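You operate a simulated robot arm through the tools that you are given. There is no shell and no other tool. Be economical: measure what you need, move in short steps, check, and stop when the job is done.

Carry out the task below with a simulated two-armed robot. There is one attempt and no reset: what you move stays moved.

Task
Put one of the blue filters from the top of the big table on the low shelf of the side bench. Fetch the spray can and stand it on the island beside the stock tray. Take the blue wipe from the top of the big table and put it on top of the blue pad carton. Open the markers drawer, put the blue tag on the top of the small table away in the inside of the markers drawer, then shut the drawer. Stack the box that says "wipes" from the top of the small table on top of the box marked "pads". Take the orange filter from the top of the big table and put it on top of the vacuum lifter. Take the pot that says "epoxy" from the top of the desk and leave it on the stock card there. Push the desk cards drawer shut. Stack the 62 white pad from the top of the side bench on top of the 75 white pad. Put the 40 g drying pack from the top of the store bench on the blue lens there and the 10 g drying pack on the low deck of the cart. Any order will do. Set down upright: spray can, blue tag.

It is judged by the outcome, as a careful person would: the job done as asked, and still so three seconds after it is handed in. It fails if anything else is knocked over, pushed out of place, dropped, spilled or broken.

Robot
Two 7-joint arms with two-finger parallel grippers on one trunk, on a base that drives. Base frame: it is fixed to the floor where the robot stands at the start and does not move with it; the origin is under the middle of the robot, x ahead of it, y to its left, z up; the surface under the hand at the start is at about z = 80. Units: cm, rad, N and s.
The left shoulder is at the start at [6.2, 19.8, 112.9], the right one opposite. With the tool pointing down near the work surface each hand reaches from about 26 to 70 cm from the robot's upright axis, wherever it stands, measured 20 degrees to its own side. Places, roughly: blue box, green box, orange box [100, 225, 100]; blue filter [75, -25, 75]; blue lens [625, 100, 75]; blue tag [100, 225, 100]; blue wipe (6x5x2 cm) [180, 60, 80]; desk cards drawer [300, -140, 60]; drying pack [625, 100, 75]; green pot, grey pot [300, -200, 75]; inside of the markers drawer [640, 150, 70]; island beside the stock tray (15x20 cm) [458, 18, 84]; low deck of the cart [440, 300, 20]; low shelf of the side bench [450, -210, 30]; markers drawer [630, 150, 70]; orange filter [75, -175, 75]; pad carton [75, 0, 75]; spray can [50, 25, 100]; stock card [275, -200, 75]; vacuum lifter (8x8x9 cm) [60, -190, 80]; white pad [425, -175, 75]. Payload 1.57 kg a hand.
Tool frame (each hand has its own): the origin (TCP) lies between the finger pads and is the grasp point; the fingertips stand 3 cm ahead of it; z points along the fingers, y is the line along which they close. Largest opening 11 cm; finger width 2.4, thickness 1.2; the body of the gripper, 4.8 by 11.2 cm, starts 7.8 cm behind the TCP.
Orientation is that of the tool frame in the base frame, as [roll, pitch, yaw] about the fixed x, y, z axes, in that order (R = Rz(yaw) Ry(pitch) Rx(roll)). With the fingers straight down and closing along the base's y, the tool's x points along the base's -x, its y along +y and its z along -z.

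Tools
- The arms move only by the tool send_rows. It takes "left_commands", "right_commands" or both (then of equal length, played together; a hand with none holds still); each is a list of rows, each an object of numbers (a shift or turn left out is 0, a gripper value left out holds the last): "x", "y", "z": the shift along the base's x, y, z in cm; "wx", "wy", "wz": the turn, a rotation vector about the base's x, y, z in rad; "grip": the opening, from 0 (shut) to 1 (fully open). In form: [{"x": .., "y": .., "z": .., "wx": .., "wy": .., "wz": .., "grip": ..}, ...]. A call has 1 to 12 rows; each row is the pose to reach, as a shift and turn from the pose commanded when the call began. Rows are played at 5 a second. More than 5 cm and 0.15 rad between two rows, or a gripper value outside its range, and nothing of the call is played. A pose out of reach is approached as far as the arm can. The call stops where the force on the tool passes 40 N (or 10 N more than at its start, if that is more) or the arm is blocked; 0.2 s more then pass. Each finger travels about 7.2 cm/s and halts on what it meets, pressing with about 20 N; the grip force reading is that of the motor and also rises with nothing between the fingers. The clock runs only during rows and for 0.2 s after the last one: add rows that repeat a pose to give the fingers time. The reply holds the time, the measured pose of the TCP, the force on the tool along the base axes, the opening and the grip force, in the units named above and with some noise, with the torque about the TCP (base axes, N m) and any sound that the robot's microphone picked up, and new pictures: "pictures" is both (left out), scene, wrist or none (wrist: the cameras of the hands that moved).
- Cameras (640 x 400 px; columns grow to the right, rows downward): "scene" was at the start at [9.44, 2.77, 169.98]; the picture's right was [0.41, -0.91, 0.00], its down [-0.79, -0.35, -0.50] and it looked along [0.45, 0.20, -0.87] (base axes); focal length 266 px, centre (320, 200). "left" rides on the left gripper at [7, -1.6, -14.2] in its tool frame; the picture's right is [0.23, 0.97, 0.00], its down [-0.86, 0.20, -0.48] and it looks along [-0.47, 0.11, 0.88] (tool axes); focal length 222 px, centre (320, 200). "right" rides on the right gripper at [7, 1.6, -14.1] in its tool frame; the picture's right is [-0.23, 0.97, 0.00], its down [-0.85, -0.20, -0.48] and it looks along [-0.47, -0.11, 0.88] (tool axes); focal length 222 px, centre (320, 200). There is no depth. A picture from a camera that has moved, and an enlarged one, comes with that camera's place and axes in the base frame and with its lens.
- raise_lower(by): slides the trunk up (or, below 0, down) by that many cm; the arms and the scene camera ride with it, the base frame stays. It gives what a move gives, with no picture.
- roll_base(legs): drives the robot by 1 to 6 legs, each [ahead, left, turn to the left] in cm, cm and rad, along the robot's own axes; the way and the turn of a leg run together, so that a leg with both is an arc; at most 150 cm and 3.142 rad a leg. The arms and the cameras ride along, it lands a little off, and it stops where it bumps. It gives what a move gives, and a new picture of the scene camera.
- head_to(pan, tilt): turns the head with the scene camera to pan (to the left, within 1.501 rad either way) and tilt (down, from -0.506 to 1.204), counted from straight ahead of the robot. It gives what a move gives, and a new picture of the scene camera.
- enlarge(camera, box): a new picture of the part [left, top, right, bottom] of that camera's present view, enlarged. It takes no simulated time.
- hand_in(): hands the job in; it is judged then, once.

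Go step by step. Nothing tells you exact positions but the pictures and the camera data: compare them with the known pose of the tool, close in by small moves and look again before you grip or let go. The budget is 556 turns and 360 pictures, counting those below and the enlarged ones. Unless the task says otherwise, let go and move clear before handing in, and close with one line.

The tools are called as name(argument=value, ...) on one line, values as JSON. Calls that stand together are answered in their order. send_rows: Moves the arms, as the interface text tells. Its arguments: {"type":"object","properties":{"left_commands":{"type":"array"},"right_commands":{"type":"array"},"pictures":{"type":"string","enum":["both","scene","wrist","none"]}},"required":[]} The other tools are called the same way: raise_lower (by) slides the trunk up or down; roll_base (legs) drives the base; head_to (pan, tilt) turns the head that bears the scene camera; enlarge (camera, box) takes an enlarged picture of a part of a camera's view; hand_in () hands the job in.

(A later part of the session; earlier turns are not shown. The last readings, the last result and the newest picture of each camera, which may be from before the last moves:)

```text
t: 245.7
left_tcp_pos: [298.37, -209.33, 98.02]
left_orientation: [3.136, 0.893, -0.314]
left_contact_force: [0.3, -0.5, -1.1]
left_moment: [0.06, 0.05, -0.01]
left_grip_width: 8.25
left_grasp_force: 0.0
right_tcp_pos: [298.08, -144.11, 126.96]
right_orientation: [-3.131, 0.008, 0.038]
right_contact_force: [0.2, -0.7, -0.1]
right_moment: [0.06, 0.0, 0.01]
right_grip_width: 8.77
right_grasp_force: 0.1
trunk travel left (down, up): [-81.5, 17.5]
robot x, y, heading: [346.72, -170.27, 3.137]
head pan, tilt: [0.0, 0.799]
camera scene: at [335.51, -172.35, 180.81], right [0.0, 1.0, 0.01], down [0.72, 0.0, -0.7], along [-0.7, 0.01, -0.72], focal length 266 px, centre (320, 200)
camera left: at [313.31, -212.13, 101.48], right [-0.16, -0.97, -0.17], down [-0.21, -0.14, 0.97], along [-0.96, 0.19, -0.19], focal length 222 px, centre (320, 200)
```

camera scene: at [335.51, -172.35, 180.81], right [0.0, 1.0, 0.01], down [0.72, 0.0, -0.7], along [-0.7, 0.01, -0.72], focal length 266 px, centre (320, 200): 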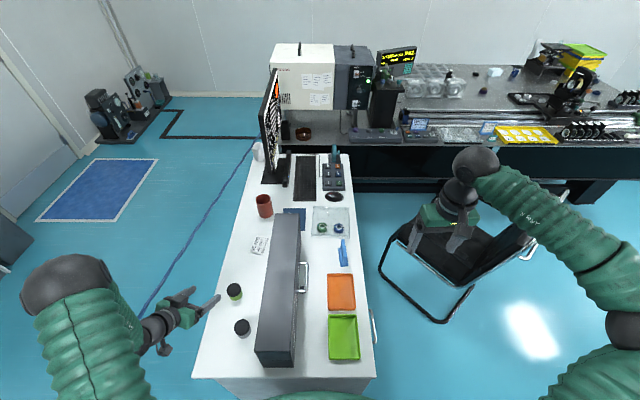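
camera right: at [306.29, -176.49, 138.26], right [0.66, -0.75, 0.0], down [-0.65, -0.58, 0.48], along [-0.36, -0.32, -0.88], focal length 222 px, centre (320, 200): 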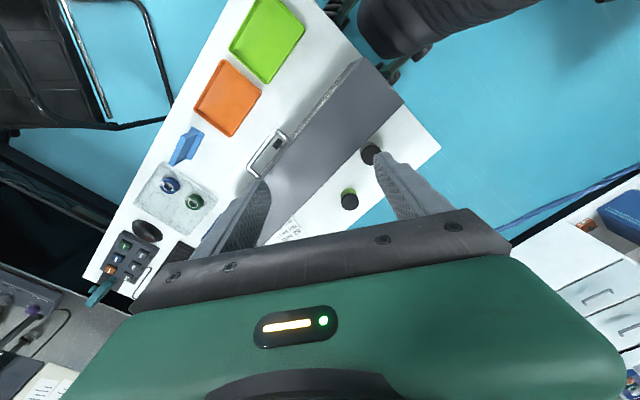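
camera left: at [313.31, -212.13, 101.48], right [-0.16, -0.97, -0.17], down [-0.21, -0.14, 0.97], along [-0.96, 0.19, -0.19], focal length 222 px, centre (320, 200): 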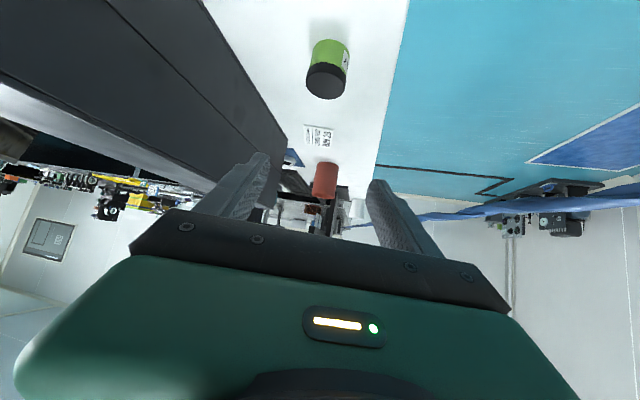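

send_rows(left_commands=[{"y": 0.4, "z": -4.5}, {"y": 0.6, "z": -9}, {"y": 0.6, "z": -11}, {"x": -3, "y": 1.6, "z": -13.5}, {"x": -6, "y": 2.6, "z": -16}, {"x": -6, "y": 2.6, "z": -16}], pictures="wrist")

```text
t: 247.1
left_tcp_pos: [291.95, -205.48, 82.56]
left_orientation: [3.121, 0.892, -0.325]
left_contact_force: [0.4, 0.0, 0.3]
left_moment: [0.02, -0.01, -0.02]
left_grip_width: 8.24
left_grasp_force: 0.0
right_tcp_pos: [298.18, -142.39, 126.68]
right_orientation: [3.139, 0.009, 0.038]
right_contact_force: [-0.7, 0.8, -0.3]
right_moment: [0.0, 0.04, 0.06]
right_grip_width: 8.77
right_grasp_force: 0.0
trunk travel left (down, up): [-81.5, 17.5]
robot x, y, heading: [346.85, -170.1, 3.141]
head pan, tilt: [0.0, 0.799]
camera left: at [307.06, -208.43, 86.14], right [-0.16, -0.97, -0.16], down [-0.21, -0.13, 0.97], along [-0.96, 0.19, -0.19], focal length 222 px, centre (320, 200)
```

left: 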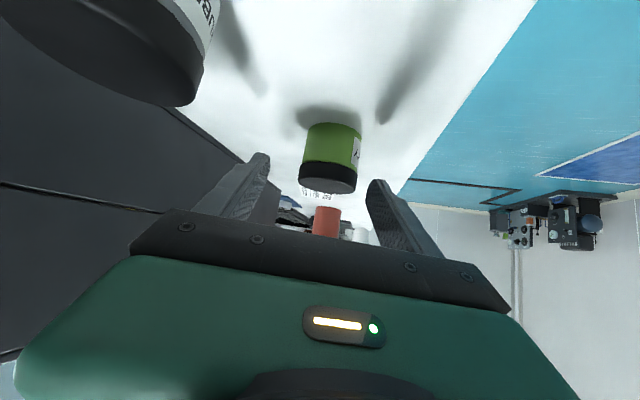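

send_rows(left_commands=[{"x": -1.5, "y": -0.3, "z": -1.8}, {"x": -3, "y": 0, "z": -3.2}, {"x": -4, "y": 0.2, "z": -4}, {"x": -4, "y": 0.2, "z": -4}], pictures="wrist")

```text
t: 248.1
left_tcp_pos: [288.28, -205.32, 78.78]
left_orientation: [3.119, 0.899, -0.326]
left_contact_force: [17.3, 1.0, 28.3]
left_moment: [1.38, -0.46, -0.88]
left_grip_width: 8.7
left_grasp_force: 3.2
right_tcp_pos: [298.71, -142.6, 126.99]
right_orientation: [3.141, 0.011, 0.037]
right_contact_force: [-0.6, 0.6, 0.2]
right_moment: [-0.03, 0.01, -0.01]
right_grip_width: 8.8
right_grasp_force: 0.1
trunk travel left (down, up): [-81.5, 17.5]
robot x, y, heading: [346.98, -170.5, 3.139]
head pan, tilt: [0.0, 0.799]
camera left: at [303.3, -208.24, 82.27], right [-0.16, -0.97, -0.17], down [-0.21, -0.13, 0.97], along [-0.96, 0.19, -0.18], focal length 222 px, centre (320, 200)
```

left: 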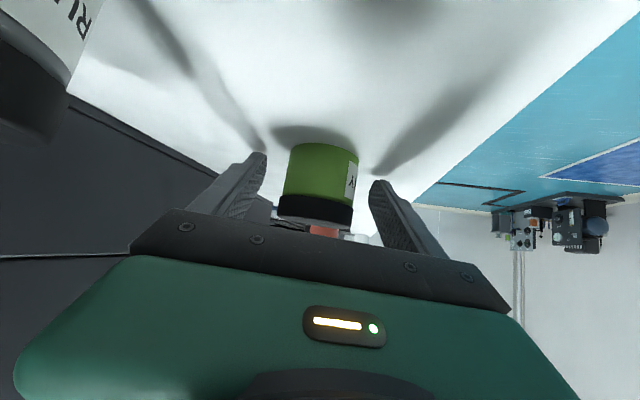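

send_rows(left_commands=[{"x": -0.2, "z": 0.6}, {"x": -0.2, "z": 0.6, "grip": 0.5}, {"x": -0.2, "z": 0.6, "grip": 0.35}, {"x": -0.2, "z": 0.6, "grip": 0.3}, {"x": -0.2, "z": 0.6, "grip": 0.3}, {"x": -0.2, "z": 0.6, "grip": 0.3}], pictures="wrist")

```text
t: 249.5
left_tcp_pos: [287.72, -205.45, 78.9]
left_orientation: [3.124, 0.892, -0.324]
left_contact_force: [-0.8, 0.0, 1.4]
left_moment: [0.04, -0.01, 0.02]
left_grip_width: 5.32
left_grasp_force: 19.7
right_tcp_pos: [298.05, -142.69, 126.69]
right_orientation: [-3.139, 0.007, 0.038]
right_contact_force: [0.6, 0.8, -0.1]
right_moment: [-0.04, -0.02, 0.01]
right_grip_width: 8.79
right_grasp_force: 0.0
trunk travel left (down, up): [-81.5, 17.5]
robot x, y, heading: [346.96, -170.26, 3.141]
head pan, tilt: [0.0, 0.799]
camera left: at [302.75, -208.37, 82.42], right [-0.16, -0.97, -0.17], down [-0.21, -0.13, 0.97], along [-0.96, 0.19, -0.19], focal length 222 px, centre (320, 200)
```

left: 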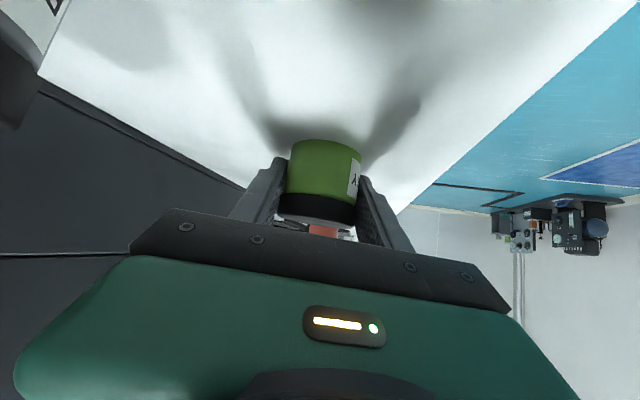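

send_rows(left_commands=[{"z": 4}, {"z": 8}, {"z": 12}, {"z": 16}, {"z": 20}, {"z": 24}], pictures="none")

raise_lower(by=-18)

send_rows(left_commands=[{"x": -4, "y": 1}, {"x": -8, "y": 2}, {"x": -12, "y": 3}, {"x": -16, "y": 4}, {"x": -20, "y": 5}, {"x": -24, "y": 5.8}, {"x": -24, "y": 5.8}], pictures="both")

```text
t: 250.9
left_tcp_pos: [288.05, -205.36, 102.97]
left_orientation: [3.122, 0.892, -0.326]
left_contact_force: [0.3, 0.4, -1.0]
left_moment: [-0.02, -0.01, 0.03]
left_grip_width: 5.29
left_grasp_force: 19.9
right_tcp_pos: [298.16, -142.74, 126.81]
right_orientation: [-3.14, 0.008, 0.037]
right_contact_force: [-0.3, 0.3, 0.1]
right_moment: [-0.01, 0.02, -0.02]
right_grip_width: 8.8
right_grasp_force: 0.0
trunk travel left (down, up): [-81.5, 17.5]
robot x, y, heading: [347.02, -170.46, 3.139]
head pan, tilt: [0.0, 0.799]
```

```text
t: 252.9
left_tcp_pos: [287.89, -205.59, 84.78]
left_orientation: [3.124, 0.892, -0.322]
left_contact_force: [0.4, 0.6, -1.8]
left_moment: [0.05, -0.02, 0.01]
left_grip_width: 5.3
left_grasp_force: 20.0
right_tcp_pos: [298.17, -142.66, 108.69]
right_orientation: [-3.141, 0.007, 0.038]
right_contact_force: [0.0, 0.3, 0.4]
right_moment: [0.06, -0.05, 0.0]
right_grip_width: 8.81
right_grasp_force: 0.1
trunk travel left (down, up): [-63.5, 35.5]
robot x, y, heading: [347.0, -170.31, 3.142]
head pan, tilt: [0.0, 0.799]
```

```text
t: 254.5
left_tcp_pos: [263.95, -199.66, 84.73]
left_orientation: [3.124, 0.891, -0.326]
left_contact_force: [0.8, 0.1, -1.5]
left_moment: [-0.01, 0.0, 0.0]
left_grip_width: 5.3
left_grasp_force: 19.7
right_tcp_pos: [298.24, -142.82, 108.79]
right_orientation: [-3.142, 0.01, 0.037]
right_contact_force: [0.7, 0.0, 0.7]
right_moment: [0.0, 0.02, 0.03]
right_grip_width: 8.78
right_grasp_force: 0.1
trunk travel left (down, up): [-63.5, 35.5]
robot x, y, heading: [346.65, -170.85, 3.141]
head pan, tilt: [0.0, 0.799]
camera scene: at [335.46, -170.45, 162.82], right [0.0, 1.0, 0.0], down [0.72, 0.0, -0.7], along [-0.7, 0.0, -0.72], focal length 266 px, centre (320, 200)
camera left: at [278.93, -202.59, 88.24], right [-0.16, -0.97, -0.17], down [-0.22, -0.13, 0.97], along [-0.96, 0.19, -0.19], focal length 222 px, centre (320, 200)
```

scene: 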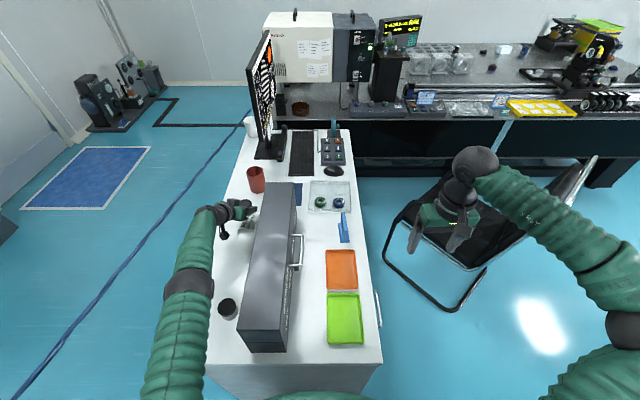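
left: 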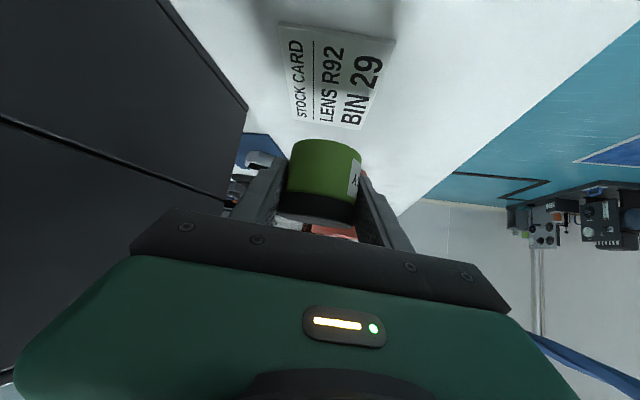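

send_rows(left_commands=[{"x": 1.2, "y": 0.3, "z": -2}, {"x": 1.2, "y": 0.3, "z": -4}, {"x": 1.2, "y": 0.3, "z": -5}, {"x": 1.2, "y": 0.3, "z": -5.6}, {"x": 1.2, "y": 0.3, "z": -6}], pictures="wrist")

```text
t: 255.7
left_tcp_pos: [265.05, -199.44, 79.33]
left_orientation: [3.121, 0.893, -0.325]
left_contact_force: [-1.3, -0.6, 4.6]
left_moment: [0.05, -0.04, 0.01]
left_grip_width: 5.29
left_grasp_force: 20.2
left hand out of reach, approached as far as the arm can: row 5
right_tcp_pos: [298.01, -142.74, 108.71]
right_orientation: [-3.141, 0.01, 0.037]
right_contact_force: [0.0, -1.0, -0.7]
right_moment: [0.03, -0.03, 0.01]
right_grip_width: 8.8
right_grasp_force: 0.0
trunk travel left (down, up): [-63.5, 35.5]
robot x, y, heading: [346.85, -170.37, 3.141]
head pan, tilt: [0.0, 0.799]
camera left: at [280.1, -202.26, 82.84], right [-0.16, -0.97, -0.16], down [-0.21, -0.13, 0.97], along [-0.96, 0.19, -0.19], focal length 222 px, centre (320, 200)
```

left: 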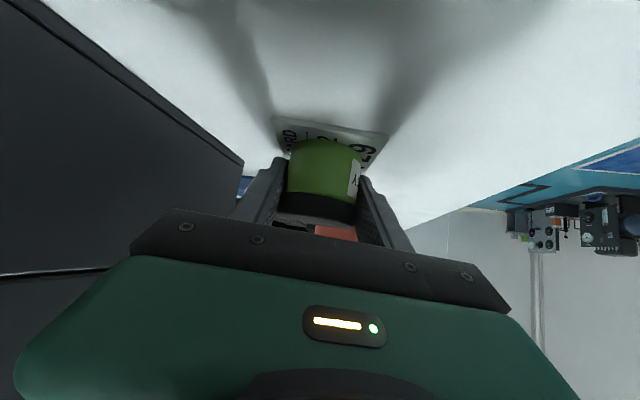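

raise_lower(by=-0.4)

```text
t: 256.2
left_tcp_pos: [265.15, -199.39, 79.16]
left_orientation: [3.119, 0.896, -0.326]
left_contact_force: [-3.6, -1.9, 16.2]
left_moment: [0.25, -0.05, 0.07]
left_grip_width: 5.31
left_grasp_force: 20.2
right_tcp_pos: [298.2, -142.7, 108.31]
right_orientation: [-3.142, 0.009, 0.035]
right_contact_force: [0.1, 0.3, 0.6]
right_moment: [0.02, -0.01, 0.0]
right_grip_width: 8.79
right_grasp_force: 0.1
trunk travel left (down, up): [-63.1, 35.9]
robot x, y, heading: [346.97, -170.31, 3.141]
head pan, tilt: [0.0, 0.799]
```

The pot stands on the card. I open and withdraw along the hand's axis.

send_rows(left_commands=[{"grip": 0.55}, {"grip": 0.7}, {"grip": 0.75, "z": 0.2}, {"x": 2, "y": -0.7, "z": 2}, {"x": 5, "y": -1.7, "z": 4.5}, {"x": 8, "y": -2.6, "z": 7}, {"x": 10, "y": -3, "z": 11}, {"x": 12, "y": -3, "z": 15}, {"x": 14, "y": -3, "z": 19}, {"x": 16, "y": -3, "z": 23}], pictures="both")

```text
t: 258.4
left_tcp_pos: [281.32, -202.02, 101.69]
left_orientation: [3.125, 0.891, -0.323]
left_contact_force: [0.2, -0.1, 0.3]
left_moment: [0.01, -0.03, 0.0]
left_grip_width: 8.23
left_grasp_force: 0.2
right_tcp_pos: [298.17, -142.76, 108.37]
right_orientation: [-3.141, 0.009, 0.037]
right_contact_force: [0.4, 0.5, 0.5]
right_moment: [-0.01, 0.05, 0.03]
right_grip_width: 8.8
right_grasp_force: 0.0
trunk travel left (down, up): [-63.1, 35.9]
robot x, y, heading: [347.04, -170.66, 3.138]
head pan, tilt: [0.0, 0.799]
camera scene: at [335.76, -170.4, 162.43], right [0.0, 1.0, 0.0], down [0.72, 0.0, -0.7], along [-0.7, 0.0, -0.72], focal length 266 px, centre (320, 200)
camera left: at [296.33, -204.96, 105.25], right [-0.16, -0.97, -0.17], down [-0.21, -0.13, 0.97], along [-0.96, 0.19, -0.19], focal length 222 px, centre (320, 200)
```

scene: 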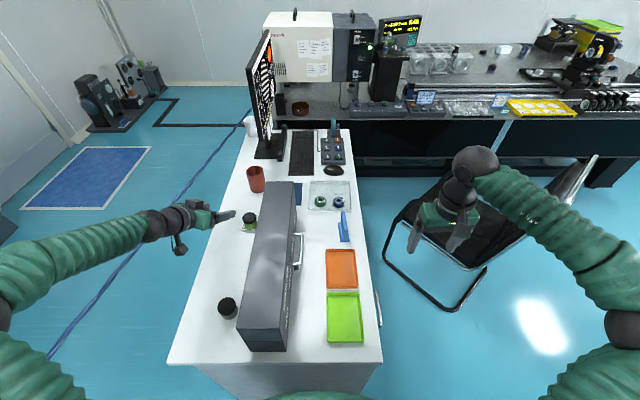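
left: 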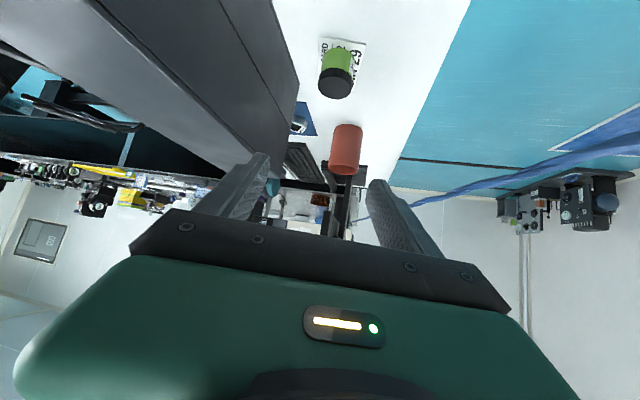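

The pot is on the card. I raise the trunk and bring the left hand back upright, clear of the rope.

raise_lower(by=20)

send_rows(left_commands=[{"x": 3, "y": 1, "z": 1, "wy": -0.14, "wz": 0.03}, {"x": 6, "y": 2, "z": 2, "wy": -0.28, "wz": 0.06}, {"x": 9, "y": 3, "z": 3, "wy": -0.42, "wz": 0.09}, {"x": 12, "y": 4, "z": 4, "wy": -0.56, "wz": 0.12}, {"x": 15, "y": 4, "z": 5, "wy": -0.7, "wz": 0.15}, {"x": 18, "y": 4, "z": 5, "wy": -0.8, "wz": 0.2}, {"x": 20, "y": 4, "z": 5, "wy": -0.88, "wz": 0.25}, {"x": 22, "y": 4, "z": 5, "wy": -0.88, "wz": 0.25}], pictures="none")

head_to(pan=-1.0, tilt=0.55)

```text
t: 260.6
left_tcp_pos: [281.09, -202.14, 121.67]
left_orientation: [3.124, 0.891, -0.324]
left_contact_force: [0.9, -1.0, 0.0]
left_moment: [0.01, 0.0, 0.01]
left_grip_width: 8.22
left_grasp_force: 0.0
right_tcp_pos: [297.95, -142.84, 128.27]
right_orientation: [-3.139, 0.007, 0.036]
right_contact_force: [0.3, 0.1, 0.2]
right_moment: [-0.01, 0.0, 0.0]
right_grip_width: 8.8
right_grasp_force: 0.0
trunk travel left (down, up): [-83.1, 15.9]
robot x, y, heading: [346.85, -170.44, 3.137]
head pan, tilt: [0.0, 0.799]
```

```text
t: 262.4
left_tcp_pos: [303.26, -198.01, 126.72]
left_orientation: [-3.013, 0.023, 0.016]
left_contact_force: [0.4, 0.7, 0.4]
left_moment: [0.03, 0.0, 0.0]
left_grip_width: 8.23
left_grasp_force: 0.1
right_tcp_pos: [298.17, -142.6, 128.31]
right_orientation: [3.141, 0.009, 0.037]
right_contact_force: [0.1, -0.7, 0.4]
right_moment: [-0.01, -0.01, 0.02]
right_grip_width: 8.77
right_grasp_force: 0.1
trunk travel left (down, up): [-83.1, 15.9]
robot x, y, heading: [346.7, -170.76, 3.137]
head pan, tilt: [0.0, 0.799]
```

```text
t: 263.7
left_tcp_pos: [303.14, -198.26, 126.74]
left_orientation: [-3.014, 0.022, 0.015]
left_contact_force: [0.3, -0.2, 0.8]
left_moment: [0.01, 0.0, 0.04]
left_grip_width: 8.25
left_grasp_force: 0.1
right_tcp_pos: [298.07, -142.59, 128.16]
right_orientation: [3.14, 0.007, 0.036]
right_contact_force: [-0.8, 0.4, -0.5]
right_moment: [-0.04, 0.02, 0.0]
right_grip_width: 8.8
right_grasp_force: 0.1
trunk travel left (down, up): [-83.1, 15.9]
robot x, y, heading: [347.0, -170.25, 3.139]
head pan, tilt: [-1.0, 0.55]
camera scene: at [338.76, -162.82, 184.56], right [0.84, 0.54, 0.0], down [0.28, -0.44, -0.85], along [-0.46, 0.72, -0.52], focal length 266 px, centre (320, 200)
```

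scene: 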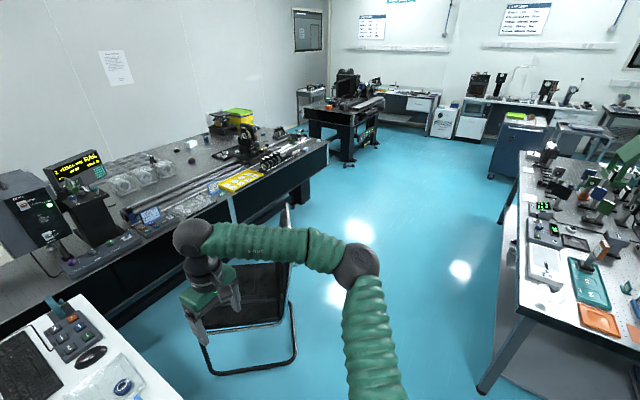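

Now for the wipe: I drive to the far side of the big table, near y≈55, passing clear of the chair and island.

roll_base(legs=[[0, -85, 0], [38, -40, 0], [0, -90, 0], [35, 0, 0]])

head_to(pan=-0.1, tilt=0.75)

```text
t: 277.2
left_tcp_pos: [229.28, 16.44, 126.68]
left_orientation: [-3.012, 0.025, 0.032]
left_contact_force: [1.2, -0.4, 0.3]
left_moment: [0.0, -0.03, 0.01]
left_grip_width: 8.24
left_grasp_force: 0.0
right_tcp_pos: [223.24, 71.73, 128.47]
right_orientation: [-3.138, 0.011, 0.055]
right_contact_force: [1.1, 0.3, 0.1]
right_moment: [0.02, 0.0, -0.01]
right_grip_width: 8.8
right_grasp_force: 0.1
trunk travel left (down, up): [-83.1, 15.9]
robot x, y, heading: [272.13, 45.03, -3.125]
head pan, tilt: [-1.0, 0.55]
camera scene: at [264.52, 52.17, 184.6], right [0.83, 0.55, 0.0], down [0.29, -0.43, -0.85], along [-0.47, 0.71, -0.52], focal length 266 px, centre (320, 200)
```

scene: 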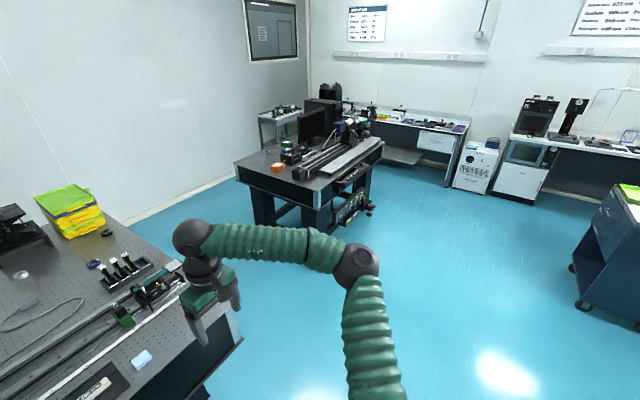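

```text
t: 278.4
left_tcp_pos: [229.14, 16.7, 126.78]
left_orientation: [-3.015, 0.023, 0.033]
left_contact_force: [-0.2, -0.4, -0.7]
left_moment: [0.0, -0.01, -0.01]
left_grip_width: 8.26
left_grasp_force: 0.1
right_tcp_pos: [223.05, 71.96, 128.37]
right_orientation: [-3.14, 0.01, 0.052]
right_contact_force: [-0.9, -0.4, -0.3]
right_moment: [0.03, 0.0, 0.03]
right_grip_width: 8.78
right_grasp_force: 0.0
trunk travel left (down, up): [-83.1, 15.9]
robot x, y, heading: [272.56, 44.98, -3.131]
head pan, tilt: [-0.099, 0.75]
camera scene: at [260.74, 45.86, 182.82], right [0.09, 1.0, 0.0], down [0.68, -0.06, -0.73], along [-0.73, 0.06, -0.68], focal length 266 px, centre (320, 200)
```

scene: 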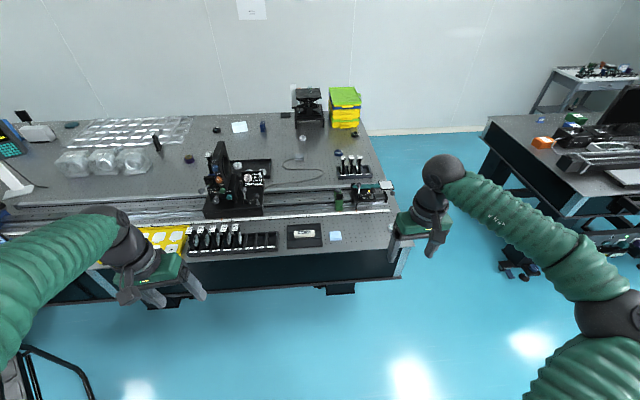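

The wipe lies at about [179,60]. I drive closer and bring the right hand above it.

roll_base(legs=[[33, 0, 0]])

send_rows(right_commands=[{"x": -3, "y": -3, "z": -2}, {"x": -6, "y": -6, "z": -4}, {"x": -8, "y": -9, "z": -6}, {"x": -10, "y": -11, "z": -9}, {"x": -10, "y": -12, "z": -13}, {"x": -10, "y": -12, "z": -17}, {"x": -10, "y": -12, "z": -21}, {"x": -10, "y": -12, "z": -21}], pictures="both")

```text
t: 280.6
left_tcp_pos: [196.21, 16.33, 126.75]
left_orientation: [-3.014, 0.026, 0.031]
left_contact_force: [-0.6, -0.8, -0.2]
left_moment: [-0.01, 0.01, 0.03]
left_grip_width: 8.25
left_grasp_force: 0.0
right_tcp_pos: [190.34, 71.71, 128.4]
right_orientation: [-3.14, 0.01, 0.05]
right_contact_force: [0.1, 0.2, -0.2]
right_moment: [-0.02, 0.0, -0.01]
right_grip_width: 8.78
right_grasp_force: 0.1
trunk travel left (down, up): [-83.1, 15.9]
robot x, y, heading: [239.04, 44.37, -3.131]
head pan, tilt: [-0.099, 0.75]
camera scene: at [228.07, 45.38, 182.85], right [0.09, 1.0, 0.0], down [0.68, -0.06, -0.73], along [-0.73, 0.06, -0.68], focal length 266 px, centre (320, 200)
```

scene: 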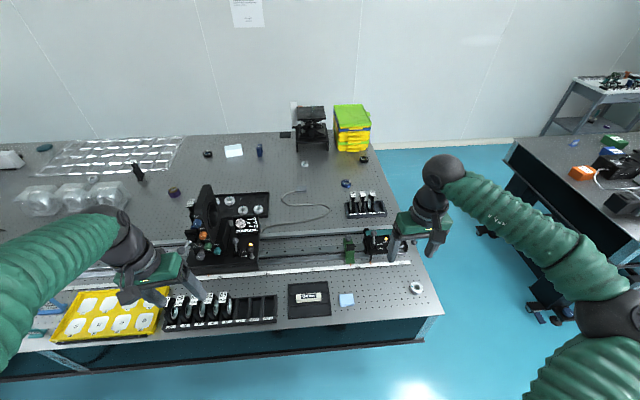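

```text
t: 282.4
left_tcp_pos: [196.06, 16.28, 126.79]
left_orientation: [-3.013, 0.024, 0.03]
left_contact_force: [0.6, 0.6, -0.6]
left_moment: [0.0, -0.02, 0.01]
left_grip_width: 8.24
left_grasp_force: 0.0
right_tcp_pos: [180.02, 59.7, 107.21]
right_orientation: [-3.14, 0.008, 0.05]
right_contact_force: [-0.4, 0.8, 0.2]
right_moment: [-0.02, 0.01, -0.01]
right_grip_width: 8.78
right_grasp_force: 0.2
trunk travel left (down, up): [-83.1, 15.9]
robot x, y, heading: [239.14, 44.8, -3.129]
head pan, tilt: [-0.099, 0.75]
camera scene: at [227.46, 45.27, 182.81], right [0.09, 1.0, 0.0], down [0.68, -0.06, -0.73], along [-0.73, 0.06, -0.68], focal length 266 px, centre (320, 200)
camera right: at [187.32, 58.39, 121.14], right [-0.18, -0.98, 0.0], down [-0.86, 0.15, 0.49], along [-0.48, 0.09, -0.87], focal length 222 px, centre (320, 200)
```

scene: 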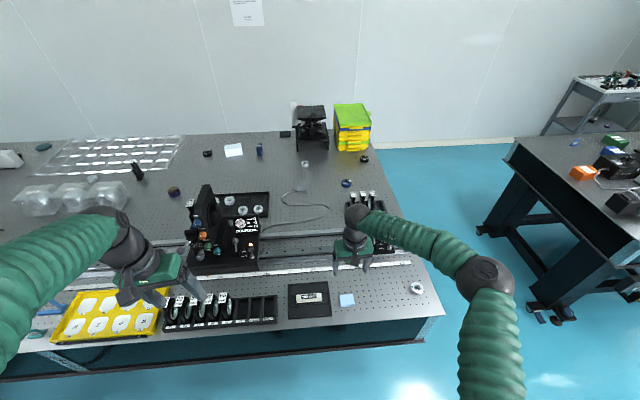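
right: 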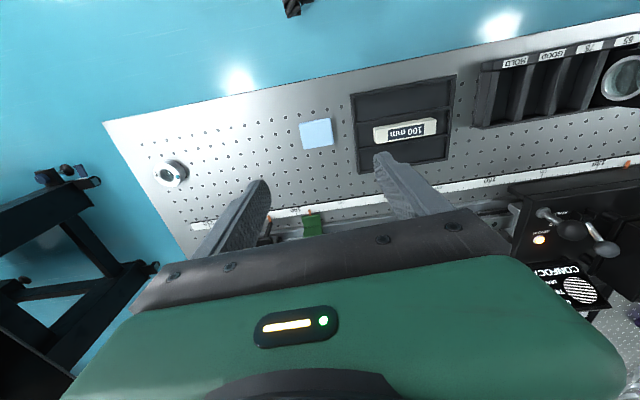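

send_rows(right_commands=[{"x": -0.5, "y": 0.5, "z": -4, "grip": 0.72}, {"x": -1.1, "y": 1.1, "z": -8}, {"x": -1.1, "y": 1.1, "z": -12}, {"x": -1.1, "y": 1.1, "z": -16}, {"x": -1.1, "y": 1.1, "z": -16}], pictures="wrist")

```text
t: 283.6
left_tcp_pos: [196.1, 16.19, 126.63]
left_orientation: [-3.013, 0.024, 0.031]
left_contact_force: [-0.9, 0.1, -0.1]
left_moment: [0.03, 0.02, -0.02]
left_grip_width: 8.24
left_grasp_force: 0.0
right_tcp_pos: [179.15, 60.55, 91.38]
right_orientation: [-3.139, 0.008, 0.053]
right_contact_force: [0.2, 0.6, 0.5]
right_moment: [0.01, 0.05, 0.02]
right_grip_width: 7.91
right_grasp_force: 0.0
trunk travel left (down, up): [-83.1, 15.9]
robot x, y, heading: [239.09, 44.52, -3.131]
head pan, tilt: [-0.099, 0.75]
camera right: at [186.47, 59.31, 105.22], right [-0.18, -0.98, 0.0], down [-0.86, 0.15, 0.49], along [-0.48, 0.09, -0.87], focal length 222 px, centre (320, 200)
```

right: 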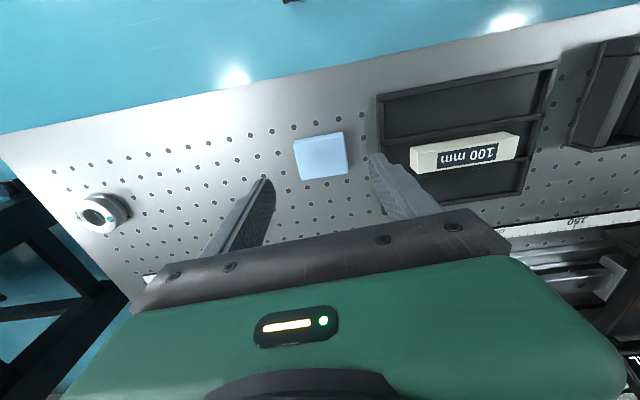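

send_rows(right_commands=[{"y": 0.2, "z": -4}, {"y": 0.2, "z": -6.5}, {"y": 0.2, "z": -7.8}, {"y": 0.2, "z": -8.2}], pictures="wrist")

```text
t: 284.6
left_tcp_pos: [196.01, 16.17, 126.6]
left_orientation: [-3.012, 0.024, 0.031]
left_contact_force: [0.2, 0.0, -0.2]
left_moment: [0.01, 0.01, 0.02]
left_grip_width: 8.26
left_grasp_force: 0.0
right_tcp_pos: [179.01, 61.07, 83.13]
right_orientation: [-3.141, 0.008, 0.052]
right_contact_force: [0.3, -0.1, 0.0]
right_moment: [-0.02, 0.01, 0.0]
right_grip_width: 7.91
right_grasp_force: 0.0
trunk travel left (down, up): [-83.1, 15.9]
robot x, y, heading: [238.95, 44.74, -3.124]
head pan, tilt: [-0.099, 0.75]
camera right: at [186.35, 59.7, 97.11], right [-0.18, -0.98, 0.0], down [-0.86, 0.15, 0.49], along [-0.48, 0.09, -0.87], focal length 222 px, centre (320, 200)
```

right: 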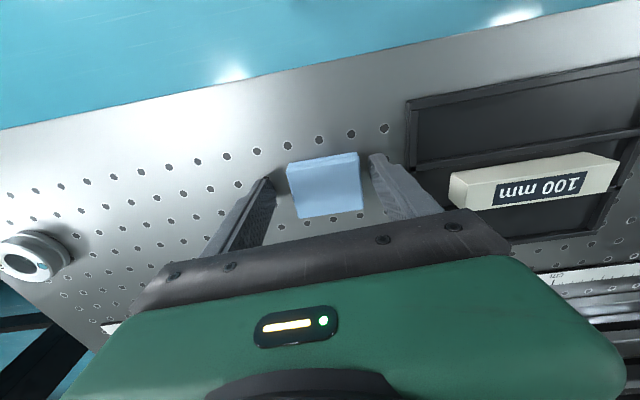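

send_rows(right_commands=[{"z": -0.2, "grip": 0.6}, {"z": -0.2, "grip": 0.45}, {"z": -0.2, "grip": 0.42}, {"z": -0.2, "grip": 0.4}, {"z": -0.2, "grip": 0.4}, {"z": 4}, {"z": 9}, {"z": 14}, {"z": 19}, {"z": 24}, {"z": 29}, {"z": 34}], pictures="wrist")

```text
t: 287.2
left_tcp_pos: [196.11, 16.38, 126.75]
left_orientation: [-3.014, 0.025, 0.032]
left_contact_force: [0.3, -0.1, 0.2]
left_moment: [0.0, 0.03, -0.01]
left_grip_width: 8.26
left_grasp_force: 0.1
right_tcp_pos: [179.41, 61.18, 117.2]
right_orientation: [-3.14, 0.009, 0.052]
right_contact_force: [0.2, -0.3, -0.6]
right_moment: [0.01, 0.01, 0.01]
right_grip_width: 5.48
right_grasp_force: 19.7
trunk travel left (down, up): [-83.1, 15.9]
robot x, y, heading: [239.21, 44.9, -3.132]
head pan, tilt: [-0.099, 0.75]
camera right: at [186.6, 59.98, 131.21], right [-0.18, -0.98, 0.0], down [-0.86, 0.15, 0.49], along [-0.48, 0.08, -0.87], focal length 222 px, centre (320, 200)
```

right: 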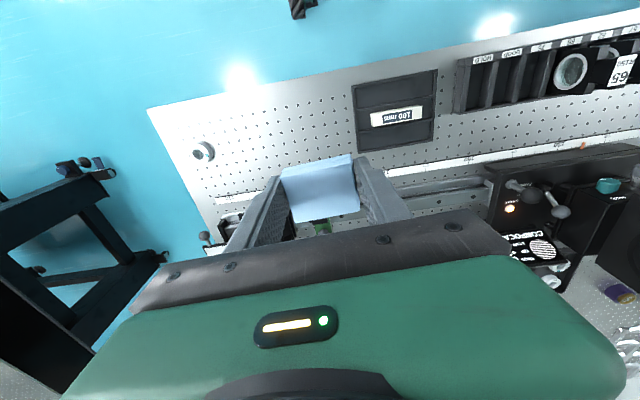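

I have the wipe. Now I drive back through the lane to the front of the big table.

send_rows(right_commands=[{"x": 4, "y": 1, "z": 2}, {"x": 8, "y": 2, "z": 4}, {"x": 12, "y": 3, "z": 6}, {"x": 15, "y": 3, "z": 8}], pictures="none")

roll_base(legs=[[-32, 0, -0.01], [0, -104, 0], [125, 0, 0], [125, 0, 0]])

head_to(pan=0.2, tilt=0.7)

```text
t: 288.2
left_tcp_pos: [196.13, 16.23, 126.64]
left_orientation: [-3.014, 0.025, 0.032]
left_contact_force: [-0.3, -0.2, 0.5]
left_moment: [-0.05, -0.01, 0.0]
left_grip_width: 8.27
left_grasp_force: 0.0
right_tcp_pos: [194.37, 64.23, 125.33]
right_orientation: [-3.139, 0.009, 0.051]
right_contact_force: [0.4, -0.1, 0.1]
right_moment: [0.0, 0.04, 0.01]
right_grip_width: 5.44
right_grasp_force: 20.2
trunk travel left (down, up): [-83.1, 15.9]
robot x, y, heading: [239.19, 44.44, -3.131]
head pan, tilt: [-0.099, 0.75]
```

```text
t: 307.2
left_tcp_pos: [-22.47, 126.59, 126.75]
left_orientation: [-3.014, 0.025, -0.002]
left_contact_force: [0.1, -0.5, -0.6]
left_moment: [-0.02, -0.03, 0.02]
left_grip_width: 8.24
left_grasp_force: 0.1
right_tcp_pos: [-22.75, 174.63, 125.23]
right_orientation: [-3.139, 0.011, 0.021]
right_contact_force: [-0.3, 0.7, -0.6]
right_moment: [-0.03, 0.04, 0.01]
right_grip_width: 5.46
right_grasp_force: 19.5
trunk travel left (down, up): [-83.1, 15.9]
robot x, y, heading: [21.23, 153.44, 3.118]
head pan, tilt: [-0.099, 0.75]
camera scene: at [10.09, 154.67, 182.83], right [0.12, 0.99, 0.0], down [0.68, -0.08, -0.73], along [-0.73, 0.09, -0.68], focal length 266 px, centre (320, 200)
```

scene: 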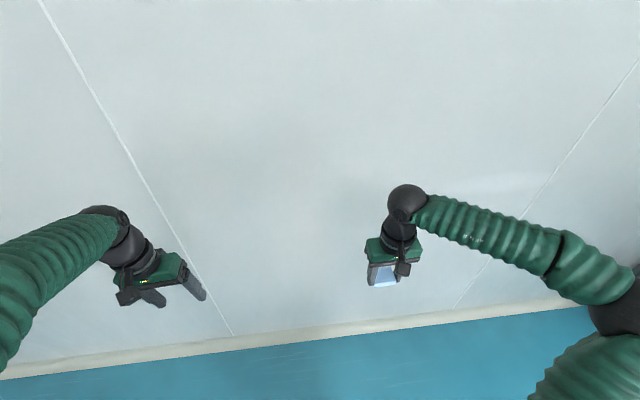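

```text
t: 308.0
left_tcp_pos: [-22.48, 126.76, 126.76]
left_orientation: [-3.014, 0.025, -0.001]
left_contact_force: [0.5, 0.2, 0.8]
left_moment: [-0.04, 0.0, 0.02]
left_grip_width: 8.25
left_grasp_force: 0.0
right_tcp_pos: [-22.79, 174.69, 125.25]
right_orientation: [-3.14, 0.011, 0.019]
right_contact_force: [0.3, 0.1, 0.3]
right_moment: [0.04, -0.03, -0.03]
right_grip_width: 5.45
right_grasp_force: 19.9
trunk travel left (down, up): [-83.1, 15.9]
robot x, y, heading: [21.44, 153.85, 3.12]
head pan, tilt: [0.201, 0.7]
camera scene: at [9.78, 152.15, 183.24], right [-0.18, 0.98, 0.0], down [0.64, 0.11, -0.76], along [-0.75, -0.14, -0.65], focal length 266 px, centre (320, 200)
```

scene: 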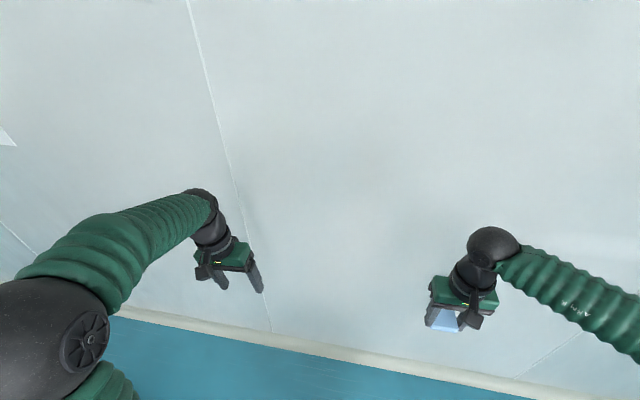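

roll_base(legs=[[0, 0, 1.593], [0, -33, 0], [138, 0, 0], [0, 0, 1.571]])

head_to(pan=-0.1, tilt=0.85)

```text
t: 324.5
left_tcp_pos: [32.1, 43.31, 126.81]
left_orientation: [-3.014, 0.026, -3.099]
left_contact_force: [0.0, -0.4, -0.6]
left_moment: [0.01, -0.03, -0.05]
left_grip_width: 8.28
left_grasp_force: 0.0
right_tcp_pos: [34.3, -4.68, 125.24]
right_orientation: [-3.14, 0.01, -3.08]
right_contact_force: [0.3, 0.5, -0.8]
right_moment: [-0.03, 0.0, -0.02]
right_grip_width: 5.46
right_grasp_force: 20.3
trunk travel left (down, up): [-83.1, 15.9]
robot x, y, heading: [-10.71, 14.5, 0.02]
head pan, tilt: [0.201, 0.7]
camera scene: at [1.01, 16.25, 183.24], right [0.22, -0.98, 0.0], down [-0.63, -0.14, -0.76], along [0.74, 0.17, -0.65], focal length 266 px, centre (320, 200)
```

scene: 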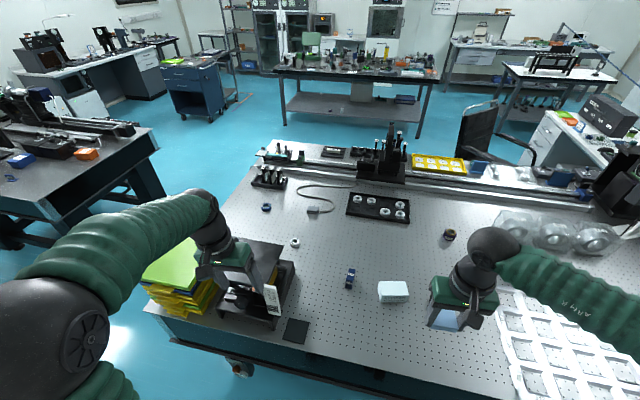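

```text
t: 325.3
left_tcp_pos: [31.94, 43.35, 126.74]
left_orientation: [-3.014, 0.026, -3.1]
left_contact_force: [-0.7, 0.4, -0.5]
left_moment: [-0.02, 0.02, 0.05]
left_grip_width: 8.24
left_grasp_force: 0.1
right_tcp_pos: [34.21, -4.54, 125.32]
right_orientation: [-3.14, 0.012, -3.079]
right_contact_force: [-0.3, -0.3, -0.6]
right_moment: [0.0, -0.01, -0.02]
right_grip_width: 5.47
right_grasp_force: 20.7
trunk travel left (down, up): [-83.1, 15.9]
robot x, y, heading: [-10.72, 14.3, 0.024]
head pan, tilt: [-0.099, 0.85]
camera scene: at [0.52, 13.81, 182.02], right [-0.08, -1.0, 0.0], down [-0.75, 0.06, -0.66], along [0.66, -0.05, -0.75], focal length 266 px, centre (320, 200)
```

scene: 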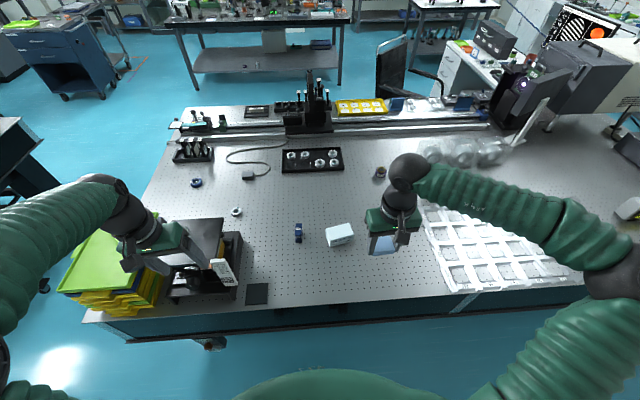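

The carton is at about [63,0.7]. I move up and bring the wipe above it.

send_rows(left_commands=[{"z": 4}, {"z": 8}, {"z": 11}], pictures="none")

raise_lower(by=-10)

roll_base(legs=[[11, 0, -0.02]])

send_rows(right_commands=[{"x": 4, "y": 1}, {"x": 8, "y": 2}, {"x": 12, "y": 3}, {"x": 16, "y": 4}, {"x": 18, "y": 5}, {"x": 18, "y": 5}], pictures="both")

```text
t: 326.1
left_tcp_pos: [32.04, 43.41, 137.84]
left_orientation: [-3.015, 0.026, -3.1]
left_contact_force: [-0.3, -0.6, -0.4]
left_moment: [-0.01, 0.02, -0.04]
left_grip_width: 8.24
left_grasp_force: 0.0
right_tcp_pos: [34.11, -4.64, 125.19]
right_orientation: [-3.141, 0.01, -3.08]
right_contact_force: [0.4, 0.1, 0.1]
right_moment: [0.05, -0.03, 0.0]
right_grip_width: 5.47
right_grasp_force: 20.1
trunk travel left (down, up): [-83.1, 15.9]
robot x, y, heading: [-10.61, 14.44, 0.023]
head pan, tilt: [-0.099, 0.85]
```

```text
t: 327.4
left_tcp_pos: [31.82, 43.37, 127.79]
left_orientation: [-3.012, 0.029, -3.1]
left_contact_force: [-0.4, -0.6, -0.1]
left_moment: [0.01, 0.0, -0.01]
left_grip_width: 8.22
left_grasp_force: 0.1
right_tcp_pos: [34.21, -4.55, 115.28]
right_orientation: [-3.14, 0.012, -3.081]
right_contact_force: [-0.3, -0.6, -0.2]
right_moment: [-0.02, 0.03, 0.03]
right_grip_width: 5.43
right_grasp_force: 20.2
trunk travel left (down, up): [-73.1, 25.9]
robot x, y, heading: [-10.99, 14.53, 0.02]
head pan, tilt: [-0.099, 0.85]
```

```text
t: 328.6
left_tcp_pos: [43.31, 42.72, 127.83]
left_orientation: [-3.014, 0.031, -3.12]
left_contact_force: [0.1, -0.2, 0.1]
left_moment: [0.0, -0.03, 0.02]
left_grip_width: 8.24
left_grasp_force: 0.1
right_tcp_pos: [44.67, -5.35, 115.49]
right_orientation: [-3.139, 0.013, -3.101]
right_contact_force: [-1.2, 0.1, -0.4]
right_moment: [0.0, -0.01, -0.01]
right_grip_width: 5.45
right_grasp_force: 20.5
trunk travel left (down, up): [-73.1, 25.9]
robot x, y, heading: [0.85, 14.68, 0.001]
head pan, tilt: [-0.099, 0.85]
camera scene: at [11.01, 13.7, 172.07], right [-0.1, -1.0, 0.0], down [-0.75, 0.07, -0.66], along [0.66, -0.06, -0.75], focal length 266 px, centre (320, 200)
```

scene: 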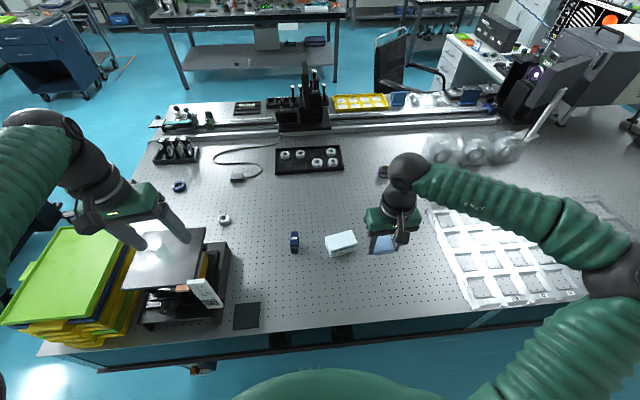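

```text
t: 330.0
left_tcp_pos: [43.65, 42.74, 127.83]
left_orientation: [-3.013, 0.025, -3.12]
left_contact_force: [0.0, 0.0, 0.6]
left_moment: [0.02, 0.01, 0.03]
left_grip_width: 8.25
left_grasp_force: 0.1
right_tcp_pos: [63.08, -0.13, 115.07]
right_orientation: [-3.141, 0.01, -3.101]
right_contact_force: [1.6, -0.3, 0.4]
right_moment: [0.03, 0.0, 0.02]
right_grip_width: 5.45
right_grasp_force: 19.6
trunk travel left (down, up): [-73.1, 25.9]
robot x, y, heading: [0.43, 14.78, -0.0]
head pan, tilt: [-0.099, 0.85]
camera scene: at [11.72, 13.8, 172.02], right [-0.1, -1.0, 0.0], down [-0.75, 0.07, -0.66], along [0.66, -0.07, -0.75], focal length 266 px, centre (320, 200)
camera right: at [55.97, 1.24, 129.0], right [0.19, 0.98, 0.0], down [0.86, -0.16, 0.49], along [0.48, -0.09, -0.87], focal length 222 px, centre (320, 200)
```

scene: 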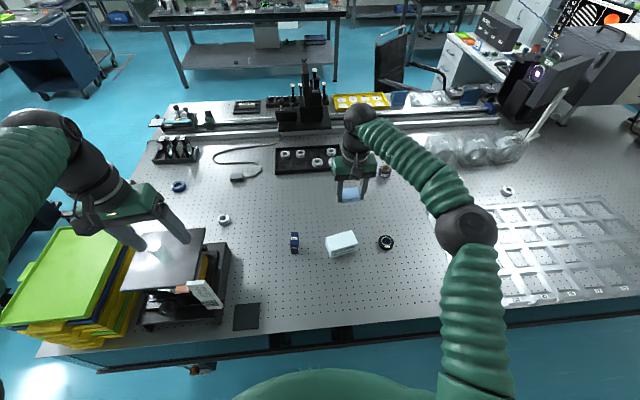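
right: 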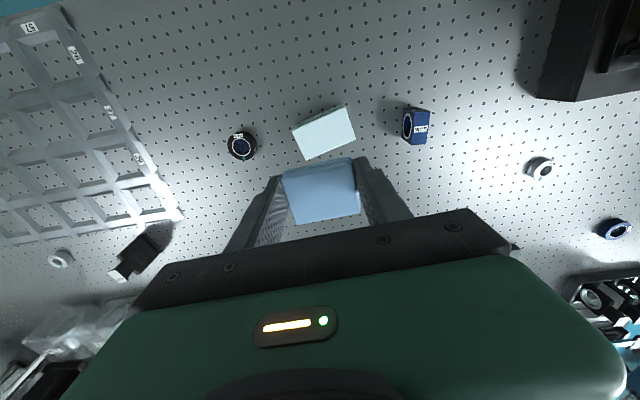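

send_rows(right_commands=[{"x": 0.7, "wz": 0.1, "z": -4}, {"x": 1.4, "wz": 0.2, "z": -8}, {"x": 2, "wz": 0.21, "z": -12}, {"x": 2, "wz": 0.21, "z": -16}, {"x": 2, "wz": 0.21, "z": -18}, {"x": 2, "wz": 0.21, "z": -18}], pictures="both")

```text
t: 331.4
left_tcp_pos: [43.57, 42.77, 127.81]
left_orientation: [-3.012, 0.024, -3.119]
left_contact_force: [-0.4, -0.2, 0.2]
left_moment: [-0.01, 0.01, -0.02]
left_grip_width: 8.26
left_grasp_force: 0.0
right_tcp_pos: [65.02, -0.24, 97.29]
right_orientation: [-3.14, 0.012, -2.891]
right_contact_force: [0.2, 0.2, -0.6]
right_moment: [-0.03, -0.02, 0.01]
right_grip_width: 5.45
right_grasp_force: 19.7
trunk travel left (down, up): [-73.1, 25.9]
robot x, y, heading: [0.44, 14.55, 0.004]
head pan, tilt: [-0.099, 0.85]
camera scene: at [11.75, 13.81, 172.02], right [-0.1, -1.0, 0.0], down [-0.75, 0.07, -0.66], along [0.66, -0.07, -0.75], focal length 266 px, centre (320, 200)
camera right: at [57.74, -0.42, 111.24], right [-0.02, 1.0, 0.0], down [0.87, 0.02, 0.49], along [0.49, 0.01, -0.87], focal length 222 px, centre (320, 200)
```

scene: 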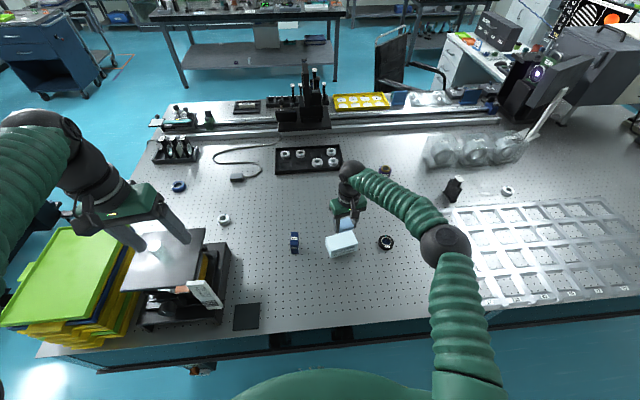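
right: 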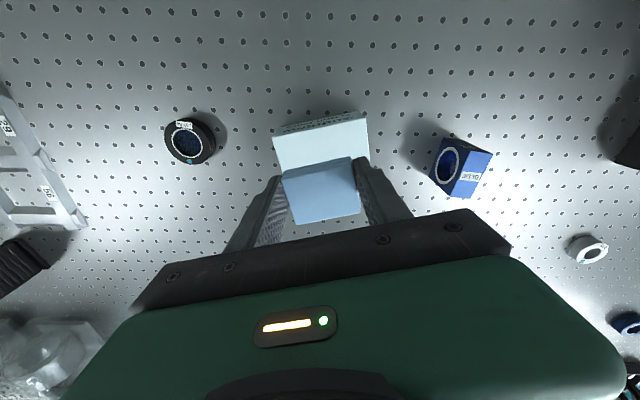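

send_rows(right_commands=[{"x": 0.2, "z": -3}, {"x": 0.2, "z": -5}, {"x": 0.2, "z": -5}], pictures="wrist")

enlarge(camera="scene", box=[310, 210, 390, 260])

```text
t: 332.2
left_tcp_pos: [43.74, 42.83, 127.73]
left_orientation: [-3.011, 0.028, -3.12]
left_contact_force: [-0.2, 0.7, 0.6]
left_moment: [-0.01, 0.02, 0.05]
left_grip_width: 8.24
left_grasp_force: 0.1
right_tcp_pos: [65.13, -0.34, 92.26]
right_orientation: [-3.139, 0.012, -2.892]
right_contact_force: [-0.1, 0.7, 0.3]
right_moment: [-0.01, -0.02, 0.03]
right_grip_width: 5.42
right_grasp_force: 20.1
trunk travel left (down, up): [-73.1, 25.9]
robot x, y, heading: [0.41, 14.64, 0.007]
head pan, tilt: [-0.099, 0.85]
camera right: at [57.89, -0.34, 106.09], right [-0.02, 1.0, 0.0], down [0.87, 0.02, 0.49], along [0.49, 0.01, -0.87], focal length 222 px, centre (320, 200)
```

right: 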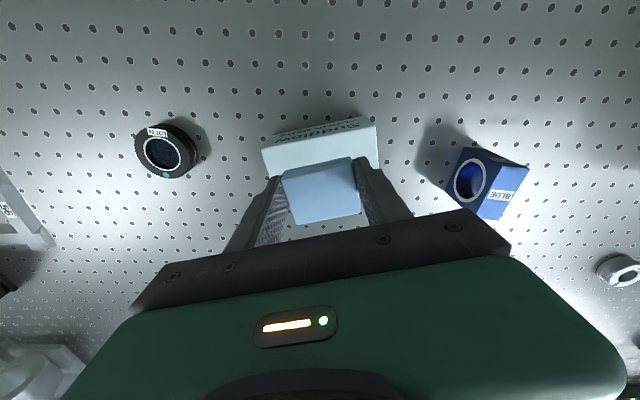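

```text
8.00 times, centred on (350, 235) of scene
camera zoom: at [11.72, 13.8, 172.02], right [-0.1, -1.0, 0.0], down [-0.75, 0.07, -0.66], along [0.66, -0.07, -0.75], focal length 2131 px, centre (80, -80)
```

zoom: 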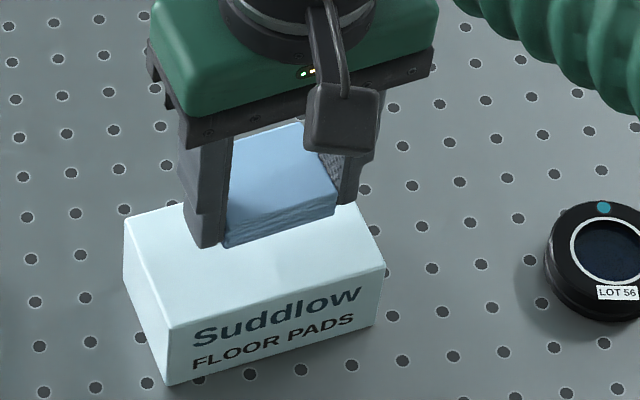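

send_rows(right_commands=[{"x": 0.8, "y": 0.2, "z": -1}, {"x": 0.8, "y": 0.2, "z": -2.2}, {"x": 0.8, "y": 0.2, "z": -3}, {"x": 0.8, "y": 0.2, "z": -3.5}], pictures="none")

enlarge(camera="scene", box=[310, 210, 390, 260])

```text
t: 333.2
left_tcp_pos: [43.71, 42.84, 127.76]
left_orientation: [-3.011, 0.026, -3.121]
left_contact_force: [0.8, 0.2, 0.2]
left_moment: [-0.01, 0.01, -0.01]
left_grip_width: 8.22
left_grasp_force: 0.1
right_tcp_pos: [66.11, -0.05, 88.73]
right_orientation: [-3.138, 0.01, -2.889]
right_contact_force: [0.2, -0.7, 0.3]
right_moment: [0.01, 0.01, -0.02]
right_grip_width: 5.46
right_grasp_force: 20.4
trunk travel left (down, up): [-73.1, 25.9]
robot x, y, heading: [0.45, 14.71, 0.004]
head pan, tilt: [-0.099, 0.85]
```

```text
8.00 times, centred on (350, 235) of scene
camera zoom: at [11.84, 13.81, 172.01], right [-0.1, -1.0, 0.0], down [-0.75, 0.07, -0.66], along [0.65, -0.07, -0.75], focal length 2131 px, centre (80, -80)
```

zoom: 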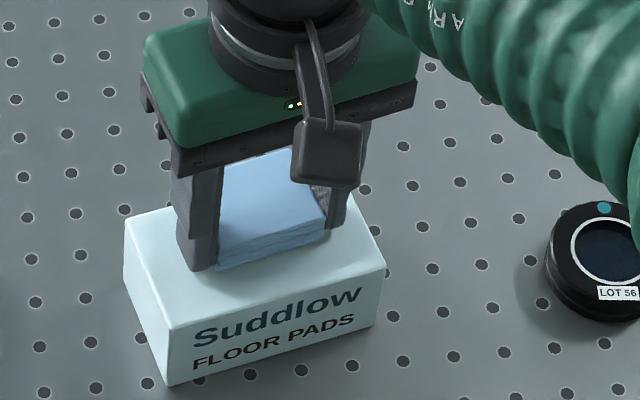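

send_rows(right_commands=[{"z": -0.6}, {"z": -1.2}, {"z": -1.8}, {"z": -2.4}], pictures="none")

```text
t: 333.8
left_tcp_pos: [43.38, 42.82, 127.88]
left_orientation: [-3.012, 0.03, -3.122]
left_contact_force: [0.5, -0.1, 0.7]
left_moment: [0.02, 0.01, 0.01]
left_grip_width: 8.24
left_grasp_force: 0.0
right_tcp_pos: [66.05, -0.07, 88.49]
right_orientation: [-3.14, 0.025, -2.892]
right_contact_force: [-10.9, -0.5, 27.8]
right_moment: [0.19, 0.72, 0.12]
right_grip_width: 5.44
right_grasp_force: 19.7
trunk travel left (down, up): [-73.1, 25.9]
robot x, y, heading: [0.91, 14.85, -0.001]
head pan, tilt: [-0.099, 0.85]
stopped in row 3 (right hand): the force on the tool passed its limit at 46 N (the readings are from after the stop); the commanded pose is now the measured one
```

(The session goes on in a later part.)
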